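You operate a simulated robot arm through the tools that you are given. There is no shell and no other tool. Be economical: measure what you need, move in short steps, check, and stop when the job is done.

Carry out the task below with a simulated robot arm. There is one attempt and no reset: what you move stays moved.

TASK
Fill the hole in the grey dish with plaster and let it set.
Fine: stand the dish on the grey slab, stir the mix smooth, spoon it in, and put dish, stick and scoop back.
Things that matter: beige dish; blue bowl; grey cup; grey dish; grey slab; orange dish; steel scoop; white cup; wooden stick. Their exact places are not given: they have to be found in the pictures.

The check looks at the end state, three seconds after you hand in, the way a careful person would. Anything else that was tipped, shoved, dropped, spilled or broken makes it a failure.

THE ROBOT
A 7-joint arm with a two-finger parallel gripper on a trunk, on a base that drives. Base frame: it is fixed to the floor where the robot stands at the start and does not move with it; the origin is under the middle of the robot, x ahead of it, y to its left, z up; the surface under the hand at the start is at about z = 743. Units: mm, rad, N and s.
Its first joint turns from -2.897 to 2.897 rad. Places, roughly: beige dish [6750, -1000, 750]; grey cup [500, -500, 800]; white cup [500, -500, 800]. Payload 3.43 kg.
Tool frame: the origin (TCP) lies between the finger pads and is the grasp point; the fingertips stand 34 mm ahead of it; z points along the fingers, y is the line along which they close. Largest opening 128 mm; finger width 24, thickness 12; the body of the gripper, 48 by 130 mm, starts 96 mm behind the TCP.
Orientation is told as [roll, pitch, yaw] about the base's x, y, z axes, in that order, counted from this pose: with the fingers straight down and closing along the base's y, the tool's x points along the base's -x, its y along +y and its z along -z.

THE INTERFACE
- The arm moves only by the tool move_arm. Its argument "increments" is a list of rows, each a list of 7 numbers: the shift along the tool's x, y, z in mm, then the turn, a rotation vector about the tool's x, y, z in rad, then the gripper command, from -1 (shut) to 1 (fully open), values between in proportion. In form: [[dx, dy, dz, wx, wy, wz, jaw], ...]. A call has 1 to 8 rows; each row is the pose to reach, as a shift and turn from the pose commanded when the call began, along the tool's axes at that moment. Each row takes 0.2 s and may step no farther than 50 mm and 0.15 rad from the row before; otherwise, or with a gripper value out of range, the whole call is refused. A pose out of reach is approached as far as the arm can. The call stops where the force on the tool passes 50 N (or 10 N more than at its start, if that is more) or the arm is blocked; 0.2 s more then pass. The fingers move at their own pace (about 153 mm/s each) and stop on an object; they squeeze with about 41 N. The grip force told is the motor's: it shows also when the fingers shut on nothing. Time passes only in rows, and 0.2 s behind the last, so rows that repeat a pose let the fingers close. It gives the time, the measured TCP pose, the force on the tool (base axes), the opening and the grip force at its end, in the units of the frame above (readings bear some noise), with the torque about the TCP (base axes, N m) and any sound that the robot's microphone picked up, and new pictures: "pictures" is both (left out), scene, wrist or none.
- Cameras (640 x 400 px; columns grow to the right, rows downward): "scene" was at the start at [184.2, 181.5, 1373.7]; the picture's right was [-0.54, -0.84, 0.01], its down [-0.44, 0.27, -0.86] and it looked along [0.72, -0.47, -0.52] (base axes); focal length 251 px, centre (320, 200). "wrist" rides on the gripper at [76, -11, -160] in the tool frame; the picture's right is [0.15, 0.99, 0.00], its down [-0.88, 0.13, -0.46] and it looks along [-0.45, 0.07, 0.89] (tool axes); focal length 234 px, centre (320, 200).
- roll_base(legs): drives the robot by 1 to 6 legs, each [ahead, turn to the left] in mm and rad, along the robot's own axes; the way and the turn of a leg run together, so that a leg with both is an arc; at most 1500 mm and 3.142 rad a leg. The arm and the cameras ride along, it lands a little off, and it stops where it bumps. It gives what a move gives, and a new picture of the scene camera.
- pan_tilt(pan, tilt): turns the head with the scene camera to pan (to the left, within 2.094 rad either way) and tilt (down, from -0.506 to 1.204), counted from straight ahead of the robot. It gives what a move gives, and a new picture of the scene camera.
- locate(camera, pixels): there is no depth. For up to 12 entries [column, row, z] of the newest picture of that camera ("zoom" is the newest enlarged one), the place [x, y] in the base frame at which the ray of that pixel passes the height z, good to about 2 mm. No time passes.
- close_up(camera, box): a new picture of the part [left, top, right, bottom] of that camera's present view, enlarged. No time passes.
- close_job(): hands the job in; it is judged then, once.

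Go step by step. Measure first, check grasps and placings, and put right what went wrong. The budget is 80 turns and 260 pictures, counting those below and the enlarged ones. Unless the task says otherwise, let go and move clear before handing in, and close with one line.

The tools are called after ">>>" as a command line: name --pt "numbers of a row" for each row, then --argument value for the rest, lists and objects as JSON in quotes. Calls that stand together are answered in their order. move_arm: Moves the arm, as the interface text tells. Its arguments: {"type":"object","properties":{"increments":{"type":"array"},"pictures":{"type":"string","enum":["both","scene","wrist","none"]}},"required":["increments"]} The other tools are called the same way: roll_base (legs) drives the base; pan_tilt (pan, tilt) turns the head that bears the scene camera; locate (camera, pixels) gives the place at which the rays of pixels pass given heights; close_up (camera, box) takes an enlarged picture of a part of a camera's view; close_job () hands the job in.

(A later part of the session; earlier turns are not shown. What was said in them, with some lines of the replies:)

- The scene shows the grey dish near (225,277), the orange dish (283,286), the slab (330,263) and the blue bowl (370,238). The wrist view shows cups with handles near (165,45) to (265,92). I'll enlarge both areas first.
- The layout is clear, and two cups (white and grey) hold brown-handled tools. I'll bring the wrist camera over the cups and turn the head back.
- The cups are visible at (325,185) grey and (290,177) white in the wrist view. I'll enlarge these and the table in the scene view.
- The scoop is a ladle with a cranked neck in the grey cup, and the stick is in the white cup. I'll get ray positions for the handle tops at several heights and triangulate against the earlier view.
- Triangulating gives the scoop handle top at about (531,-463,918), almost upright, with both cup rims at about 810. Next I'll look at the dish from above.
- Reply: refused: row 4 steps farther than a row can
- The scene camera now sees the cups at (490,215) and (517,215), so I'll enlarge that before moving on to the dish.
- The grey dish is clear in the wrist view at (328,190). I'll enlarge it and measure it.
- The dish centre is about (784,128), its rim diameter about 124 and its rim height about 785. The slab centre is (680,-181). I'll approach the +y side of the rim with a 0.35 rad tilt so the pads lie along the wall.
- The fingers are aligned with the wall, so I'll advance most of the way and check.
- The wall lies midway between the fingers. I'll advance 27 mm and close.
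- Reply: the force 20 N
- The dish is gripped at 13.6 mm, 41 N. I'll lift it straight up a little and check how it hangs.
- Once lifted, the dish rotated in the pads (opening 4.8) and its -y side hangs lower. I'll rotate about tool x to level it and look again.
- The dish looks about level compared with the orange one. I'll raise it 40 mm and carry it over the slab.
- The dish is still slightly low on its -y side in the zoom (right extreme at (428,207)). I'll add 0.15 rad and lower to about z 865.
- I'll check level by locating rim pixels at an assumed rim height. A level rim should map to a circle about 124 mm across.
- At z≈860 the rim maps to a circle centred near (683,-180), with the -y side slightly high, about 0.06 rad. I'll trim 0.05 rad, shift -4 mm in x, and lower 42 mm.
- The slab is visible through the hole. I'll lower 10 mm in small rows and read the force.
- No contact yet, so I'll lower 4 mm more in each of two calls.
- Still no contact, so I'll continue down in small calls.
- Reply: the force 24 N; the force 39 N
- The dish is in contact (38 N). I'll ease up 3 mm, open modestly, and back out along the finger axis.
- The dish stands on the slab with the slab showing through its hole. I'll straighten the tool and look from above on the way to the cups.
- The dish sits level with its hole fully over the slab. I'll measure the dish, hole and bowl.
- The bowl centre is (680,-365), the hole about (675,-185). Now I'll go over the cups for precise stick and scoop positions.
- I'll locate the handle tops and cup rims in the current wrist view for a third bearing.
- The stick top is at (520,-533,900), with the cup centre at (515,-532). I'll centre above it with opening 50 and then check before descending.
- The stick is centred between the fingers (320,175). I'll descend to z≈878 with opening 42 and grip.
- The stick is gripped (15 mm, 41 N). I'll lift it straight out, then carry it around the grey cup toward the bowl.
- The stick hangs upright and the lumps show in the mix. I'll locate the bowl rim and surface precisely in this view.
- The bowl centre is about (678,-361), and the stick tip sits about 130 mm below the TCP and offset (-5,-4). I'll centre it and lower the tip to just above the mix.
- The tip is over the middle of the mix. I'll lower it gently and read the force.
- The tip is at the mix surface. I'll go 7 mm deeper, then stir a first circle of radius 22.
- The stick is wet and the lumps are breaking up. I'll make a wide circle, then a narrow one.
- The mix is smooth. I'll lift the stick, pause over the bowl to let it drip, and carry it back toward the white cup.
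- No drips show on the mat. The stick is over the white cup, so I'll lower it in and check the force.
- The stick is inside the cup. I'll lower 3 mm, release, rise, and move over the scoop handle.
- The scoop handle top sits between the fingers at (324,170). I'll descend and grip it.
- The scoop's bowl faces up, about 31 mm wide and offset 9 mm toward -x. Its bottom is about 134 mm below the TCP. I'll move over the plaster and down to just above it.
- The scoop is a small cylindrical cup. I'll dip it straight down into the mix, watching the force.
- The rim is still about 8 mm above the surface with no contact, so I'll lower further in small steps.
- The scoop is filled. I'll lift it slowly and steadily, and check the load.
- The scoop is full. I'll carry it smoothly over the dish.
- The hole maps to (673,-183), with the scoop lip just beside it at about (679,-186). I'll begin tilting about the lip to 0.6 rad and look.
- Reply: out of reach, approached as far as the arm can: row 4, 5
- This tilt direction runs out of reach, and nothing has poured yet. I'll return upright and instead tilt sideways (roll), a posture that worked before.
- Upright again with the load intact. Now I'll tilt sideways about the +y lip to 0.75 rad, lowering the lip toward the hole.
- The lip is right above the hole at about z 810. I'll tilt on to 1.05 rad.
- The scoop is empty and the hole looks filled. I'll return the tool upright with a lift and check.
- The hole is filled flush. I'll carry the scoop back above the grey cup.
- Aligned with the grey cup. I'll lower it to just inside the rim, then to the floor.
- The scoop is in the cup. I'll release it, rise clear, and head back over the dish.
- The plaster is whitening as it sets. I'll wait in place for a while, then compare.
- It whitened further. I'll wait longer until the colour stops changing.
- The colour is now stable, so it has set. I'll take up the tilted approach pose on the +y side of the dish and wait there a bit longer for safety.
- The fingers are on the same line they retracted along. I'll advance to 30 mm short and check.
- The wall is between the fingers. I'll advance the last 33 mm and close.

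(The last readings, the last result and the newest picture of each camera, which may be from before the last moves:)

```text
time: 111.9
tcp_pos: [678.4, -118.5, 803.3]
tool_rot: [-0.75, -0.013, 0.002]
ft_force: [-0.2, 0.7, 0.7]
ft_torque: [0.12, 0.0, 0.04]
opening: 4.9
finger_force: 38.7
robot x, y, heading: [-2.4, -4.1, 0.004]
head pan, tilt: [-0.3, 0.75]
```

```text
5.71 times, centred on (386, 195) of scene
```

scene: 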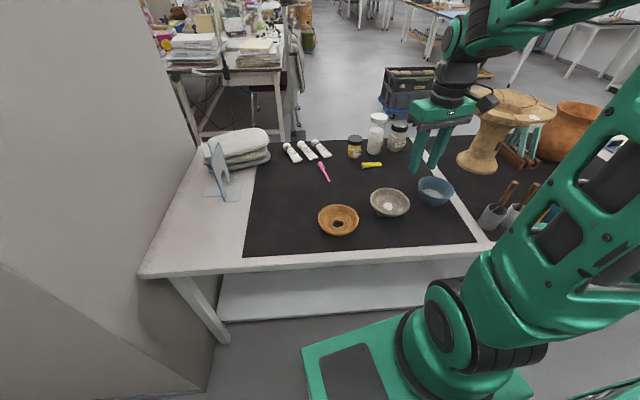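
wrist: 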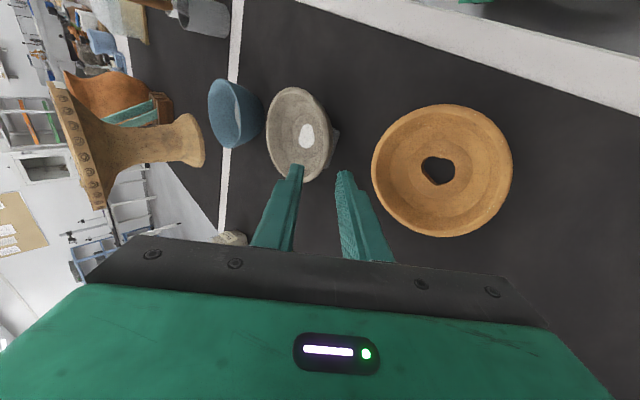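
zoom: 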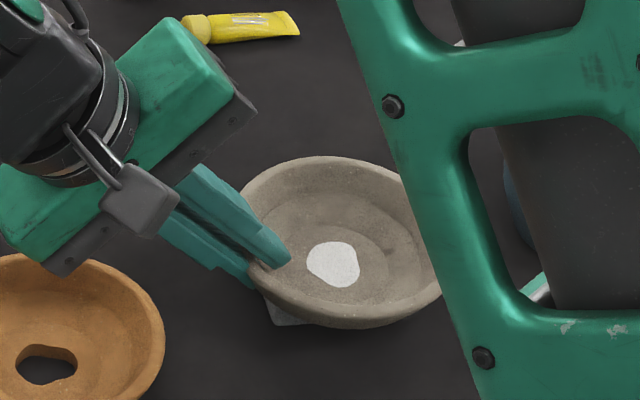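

Gripped with an opening of 4.9. I'll lift straight up.

>>> move_arm --pt "0 -3.4 -3.7 0 0 0 -1" --pt "0 -10.2 -11 0 0 0 -1" --pt "0 -27 -29 0 0 0 -1" --pt "0 -51 -55 0 0 0 -1" --pt "0 -75 -80 0 0 0 -1" --pt "0 -75 -80 0 0 0 -1" --pictures "both"

>>> close_up --camera "scene" --box '[310, 130, 470, 230]'

>>> close_up --camera "wrist" --box '[210, 70, 402, 190]'

```text
time: 113.3
tcp_pos: [676.6, -118.9, 912.3]
tool_rot: [-0.75, -0.013, 0.002]
ft_force: [0.0, -0.1, -0.8]
ft_torque: [0.11, 0.02, 0.01]
opening: 5.1
finger_force: 39.5
robot x, y, heading: [-1.2, -5.5, 0.003]
head pan, tilt: [-0.3, 0.75]
```

scene: 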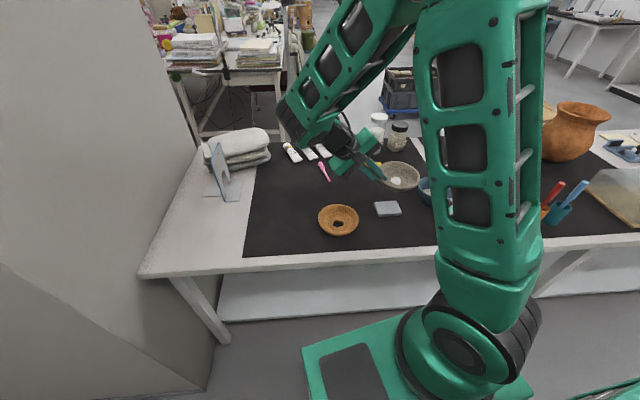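
wrist: 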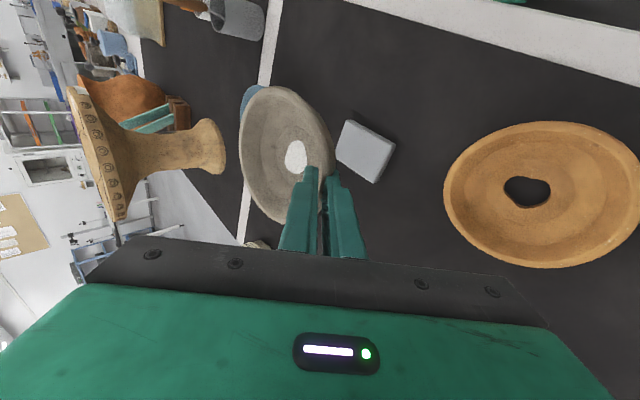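

```text
4.00 times, centred on (390, 180) of scene
```

zoom: 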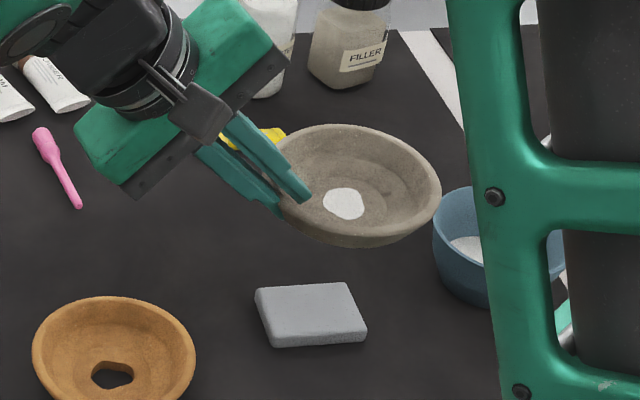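

```text
3.33 times, centred on (306, 130) of wrist
```

zoom: 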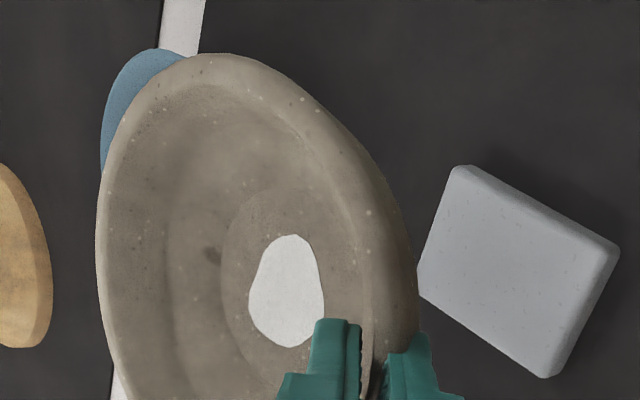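

The patch stays in the dish, the slab is clean, and the dish is level. Before carrying it back I'll check how close the stand and towels are to the gripper's path.

>>> locate --camera "scene" --pixels '[[239, 201, 745], [206, 198, 745], [241, 180, 745], [230, 184, 745], [228, 172, 800], [217, 145, 850], [213, 168, 800], [270, 158, 790], [228, 165, 770], [388, 208, 760]]'

>>> close_up --camera "scene" --box '[190, 120, 302, 220]'

```text
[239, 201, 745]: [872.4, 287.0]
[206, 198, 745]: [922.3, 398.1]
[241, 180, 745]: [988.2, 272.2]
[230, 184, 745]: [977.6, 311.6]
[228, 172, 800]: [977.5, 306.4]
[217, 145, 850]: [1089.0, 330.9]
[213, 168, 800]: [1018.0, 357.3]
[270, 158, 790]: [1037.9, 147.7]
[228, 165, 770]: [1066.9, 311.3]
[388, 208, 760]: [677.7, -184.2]
```

```text
4.00 times, centred on (246, 170) of scene
```

zoom: 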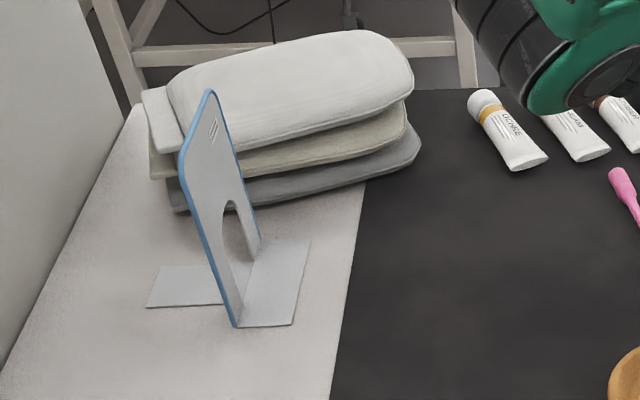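

The stand begins at x≥870, clear of the gripper. I'll carry the dish back over its old spot.

>>> move_arm --pt "-14 28.5 -26.6 0 0 0 -1" --pt "-28 57 -53 0 0 0 -1" --pt "-42 85.5 -80 0 0 0 -1" --pt "-56 114 -106.5 0 0 0 -1" --pt "-70 142.5 -133 0 0 0 -1" --pt "-85 171 -160 0 0 0 -1" --pt "-99 199.5 -186 0 0 0 -1" --pt "-113 228 -213 0 0 0 -1" --pictures "none"

>>> move_arm --pt "0 14 15 0 0 0 -1" --pt "0 34 36.5 0 0 0 -1" --pt "0 51 55 0 0 0 -1" --pt "0 51 55 0 0 0 -1" --pictures "both"

>>> close_up --camera "scene" --box '[210, 150, 370, 250]'

>>> close_up --camera "wrist" --box '[210, 70, 402, 190]'

```text
time: 115.1
tcp_pos: [790.2, 196.7, 918.8]
tool_rot: [-0.751, -0.012, 0.002]
ft_force: [-0.5, -0.1, -0.9]
ft_torque: [0.22, 0.05, 0.01]
opening: 4.8
finger_force: 39.6
robot x, y, heading: [-0.2, -1.7, -0.0]
head pan, tilt: [-0.3, 0.75]
```

```text
time: 116.1
tcp_pos: [791.3, 196.0, 842.1]
tool_rot: [-0.748, -0.012, 0.003]
ft_force: [0.1, -0.3, -1.9]
ft_torque: [0.1, 0.02, 0.0]
opening: 4.9
finger_force: 39.2
robot x, y, heading: [-1.7, -6.3, -0.001]
head pan, tilt: [-0.3, 0.75]
```

scene: 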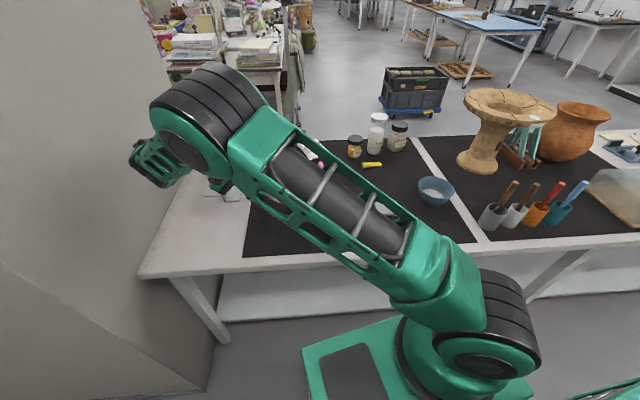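
wrist: 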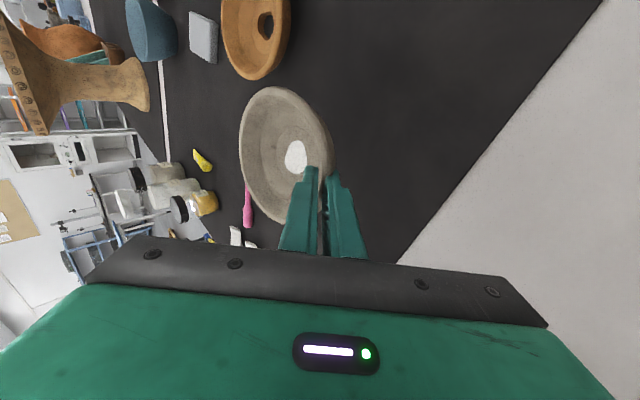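

```text
4.00 times, centred on (290, 200) of scene
```

zoom: 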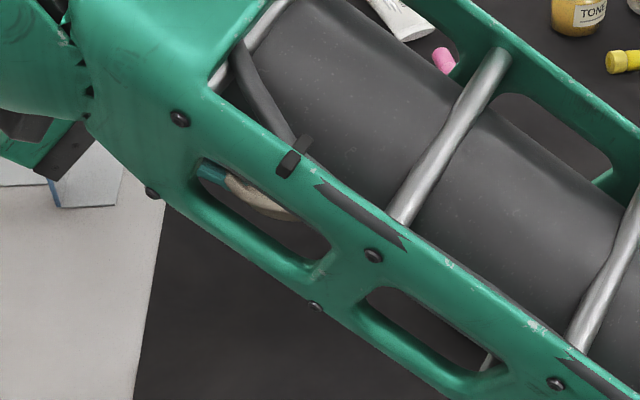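

```text
3.33 times, centred on (306, 130) of wrist
```

zoom: 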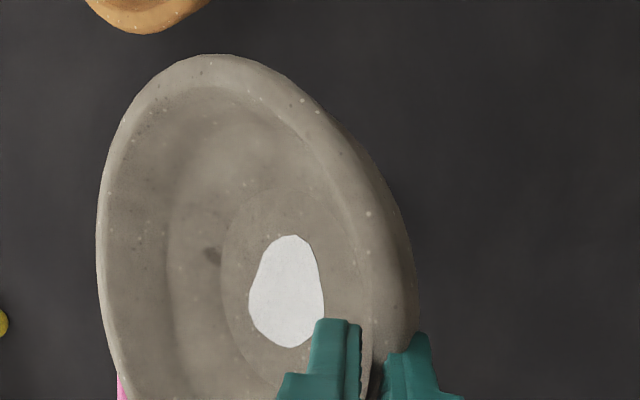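

I'll lower toward the table: first 42 mm with a 3 mm y trim, then small steps.

>>> move_arm --pt "0 12 17 0 0 0 -1" --pt "0 26.5 32.7 0 0 0 -1" --pt "0 26.5 32.7 0 0 0 -1" --pictures "none"

>>> move_arm --pt "0 1.4 1.5 0 0 0 -1" --pt "0 2.7 2.9 0 0 0 -1" --pt "0 2.7 2.9 0 0 0 -1" --pictures "none"

>>> move_arm --pt "0 1.4 1.5 0 0 0 -1" --pt "0 2.4 2.6 0 0 0 -1" --pt "0 2.4 2.6 0 0 0 -1" --pictures "wrist"

```text
time: 116.9
tcp_pos: [793.3, 192.4, 797.1]
tool_rot: [-0.749, -0.013, 0.003]
ft_force: [0.1, -0.3, -2.1]
ft_torque: [0.1, 0.0, 0.01]
opening: 5.0
finger_force: 39.6
robot x, y, heading: [0.3, -3.8, -0.0]
head pan, tilt: [-0.3, 0.75]
```

```text
time: 117.7
tcp_pos: [791.8, 191.0, 793.4]
tool_rot: [-0.749, -0.012, 0.001]
ft_force: [0.8, 0.0, -1.6]
ft_torque: [0.12, 0.03, 0.0]
opening: 4.9
finger_force: 39.0
robot x, y, heading: [-0.7, -8.3, 0.002]
head pan, tilt: [-0.3, 0.75]
```

```text
time: 118.5
tcp_pos: [793.3, 190.5, 789.9]
tool_rot: [-0.751, -0.012, 0.002]
ft_force: [-0.3, 0.2, -2.3]
ft_torque: [0.1, 0.03, 0.04]
opening: 4.8
finger_force: 39.4
robot x, y, heading: [0.9, -1.8, -0.001]
head pan, tilt: [-0.3, 0.75]
```

wrist: 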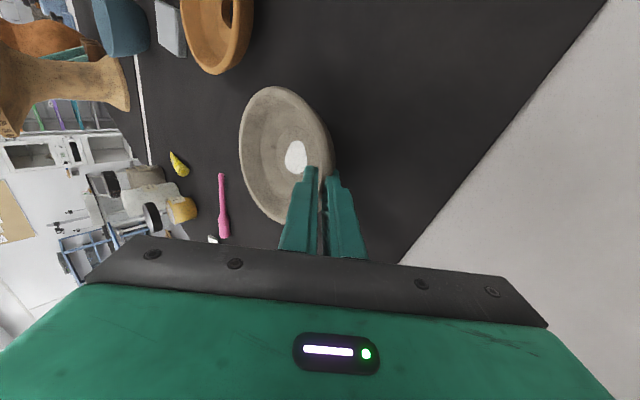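

No contact yet, so I'll continue in 2.5 mm steps with a small x trim.

>>> move_arm --pt "2 0.9 0.9 0 0 0 -1" --pt "2 1.7 1.8 0 0 0 -1" --pt "2 1.7 1.8 0 0 0 -1" --pictures "none"

>>> move_arm --pt "0 0.7 0.8 0 0 0 -1" --pt "0 1.4 1.5 0 0 0 -1" --pt "0 1.4 1.5 0 0 0 -1" --pictures "none"

```text
time: 119.3
tcp_pos: [790.2, 189.9, 788.2]
tool_rot: [-0.749, -0.011, 0.002]
ft_force: [-1.0, -0.4, -2.2]
ft_torque: [0.12, 0.02, 0.02]
opening: 5.2
finger_force: 38.9
robot x, y, heading: [-0.5, -1.0, 0.007]
head pan, tilt: [-0.3, 0.75]
```

```text
time: 120.1
tcp_pos: [790.5, 190.2, 787.2]
tool_rot: [-0.748, -0.017, 0.002]
ft_force: [2.1, 3.8, 20.3]
ft_torque: [-0.36, 0.16, 0.0]
opening: 5.0
finger_force: 39.2
robot x, y, heading: [-1.4, -5.5, 0.003]
head pan, tilt: [-0.3, 0.75]
```

Contact at z≈787 (20 N). I'll ease off, open slightly since the table is close, and back out along the wall.

>>> move_arm --pt "0 -0.7 -0.8 0 0 0 -1" --pt "0 -0.7 -0.8 0 0 0 -0.85" --pt "0 -0.7 -0.8 0 0 0 -0.75" --pt "0 -0.7 -0.8 0 0 0 -0.72" --pt "0 -0.7 -15 0 0 0 -0.65" --pt "0 -0.7 -45 0 0 0 -0.6" --pt "0 -0.7 -85 0 0 0 -0.6" --pt "0 -0.7 -125 0 0 0 -0.6" --pictures "both"

>>> close_up --camera "wrist" --box '[210, 70, 402, 190]'

```text
time: 121.9
tcp_pos: [788.5, 272.5, 879.5]
tool_rot: [-0.752, -0.013, 0.001]
ft_force: [0.9, 0.1, 0.0]
ft_torque: [0.03, 0.0, -0.04]
opening: 25.7
finger_force: 0.0
robot x, y, heading: [-2.0, -8.2, 0.0]
head pan, tilt: [-0.3, 0.75]
```

scene: 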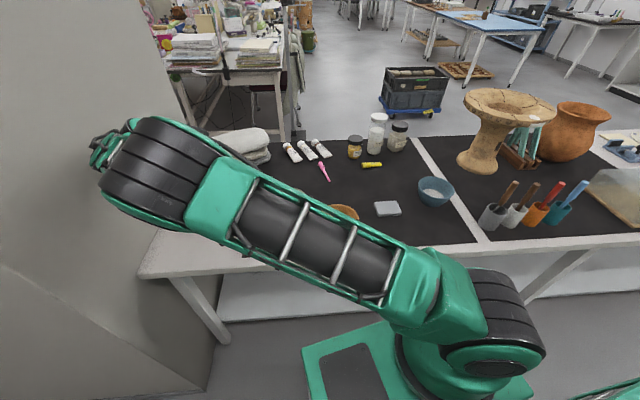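
wrist: 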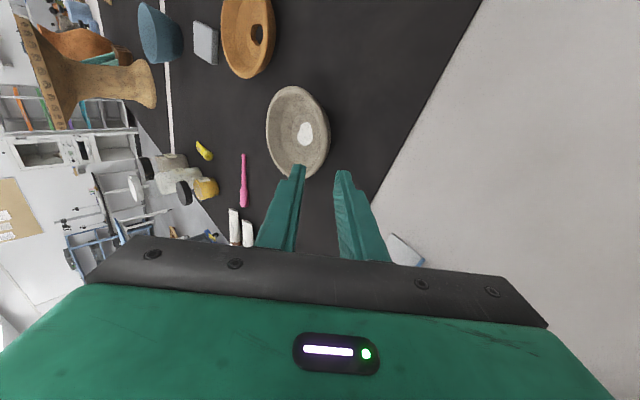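

```text
3.33 times, centred on (306, 130) of wrist
```

zoom: 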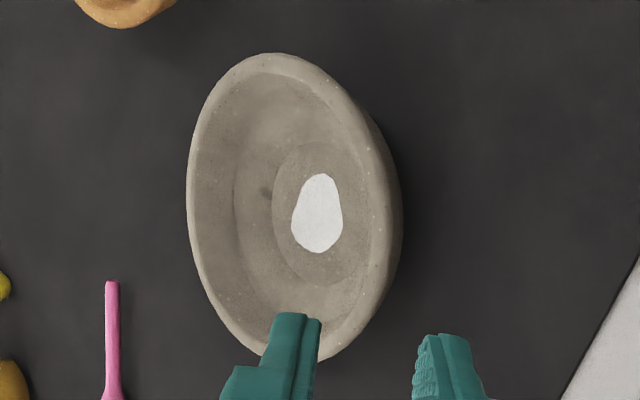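

The dish is released in place. I'll rise, straighten the tool, and survey everything.

>>> move_arm --pt "0 -27 -29 0 0 0 -0.6" --pt "16 -57 -30 -0.13 0 0 -0.6" --pt "33 -87 -20 -0.26 0 0 -0.6" --pt "50 -118 -8 -0.39 0 0 -0.6" --pt "66 -148 5 -0.52 0 0 -0.6" --pt "82 -178 18 -0.65 0 0 -0.6" --pt "98 -208 30 -0.75 0 0 -0.6" --pt "98 -208 30 -0.75 0 0 -0.6" --pictures "both"

>>> close_up --camera "scene" --box '[250, 160, 442, 280]'

>>> close_up --camera "wrist" --box '[250, 130, 410, 230]'

>>> locate --camera "wrist" --pixels '[[293, 189, 785]]'

```text
time: 123.7
tcp_pos: [689.8, 102.9, 995.7]
tool_rot: [0.002, -0.012, 0.002]
ft_force: [0.2, -0.2, 0.2]
ft_torque: [0.0, 0.02, -0.02]
opening: 25.5
finger_force: 0.2
robot x, y, heading: [0.7, -5.1, -0.002]
head pan, tilt: [-0.3, 0.75]
```

scene: 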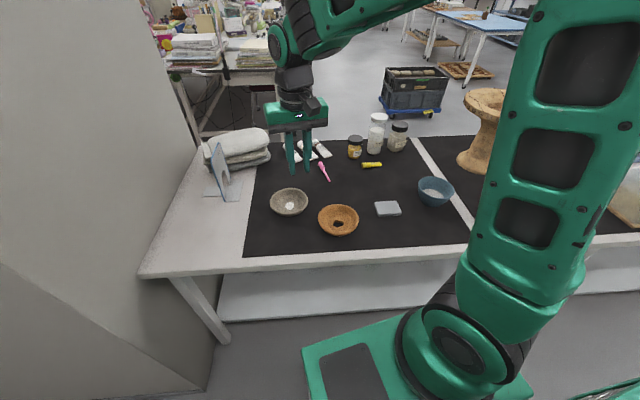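
wrist: 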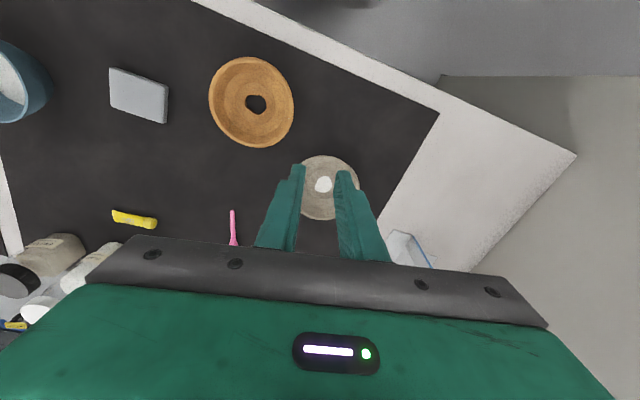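

```text
3.33 times, centred on (346, 220) of scene
```

zoom: 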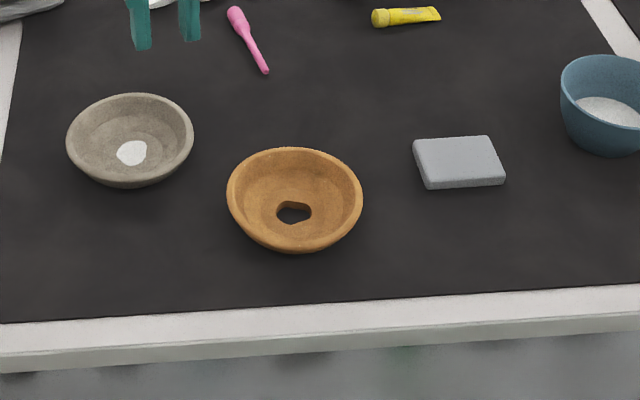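

```text
4.00 times, centred on (330, 180) of wrist
```

zoom: 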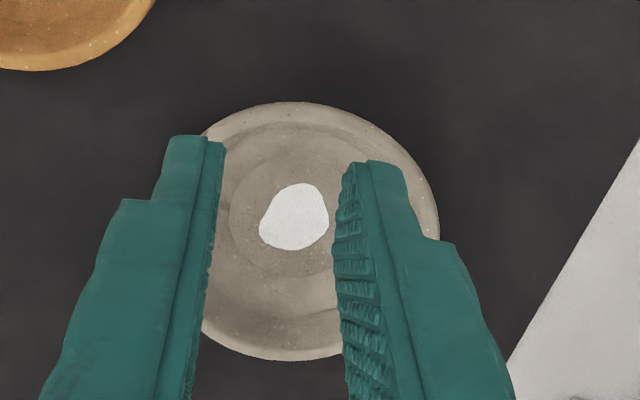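

```text
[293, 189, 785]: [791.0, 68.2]
```

The dish is back within about 3 mm of its start. Its patch is white and flush, the slab is clear, and the stick and scoop stand in their cups. The arm is clear, so I'm handing in.

>>> close_job

```text
The job is handed in.
```

I filled the hole in the grey dish with one scoop of plaster and waited until its colour stopped changing. The dish is back about 3 mm from where it started, and the stick and scoop are back in their cups. I saw no spills or drips. Stirring moved the blue bowl by an estimated 2–3 mm, and I left it there.
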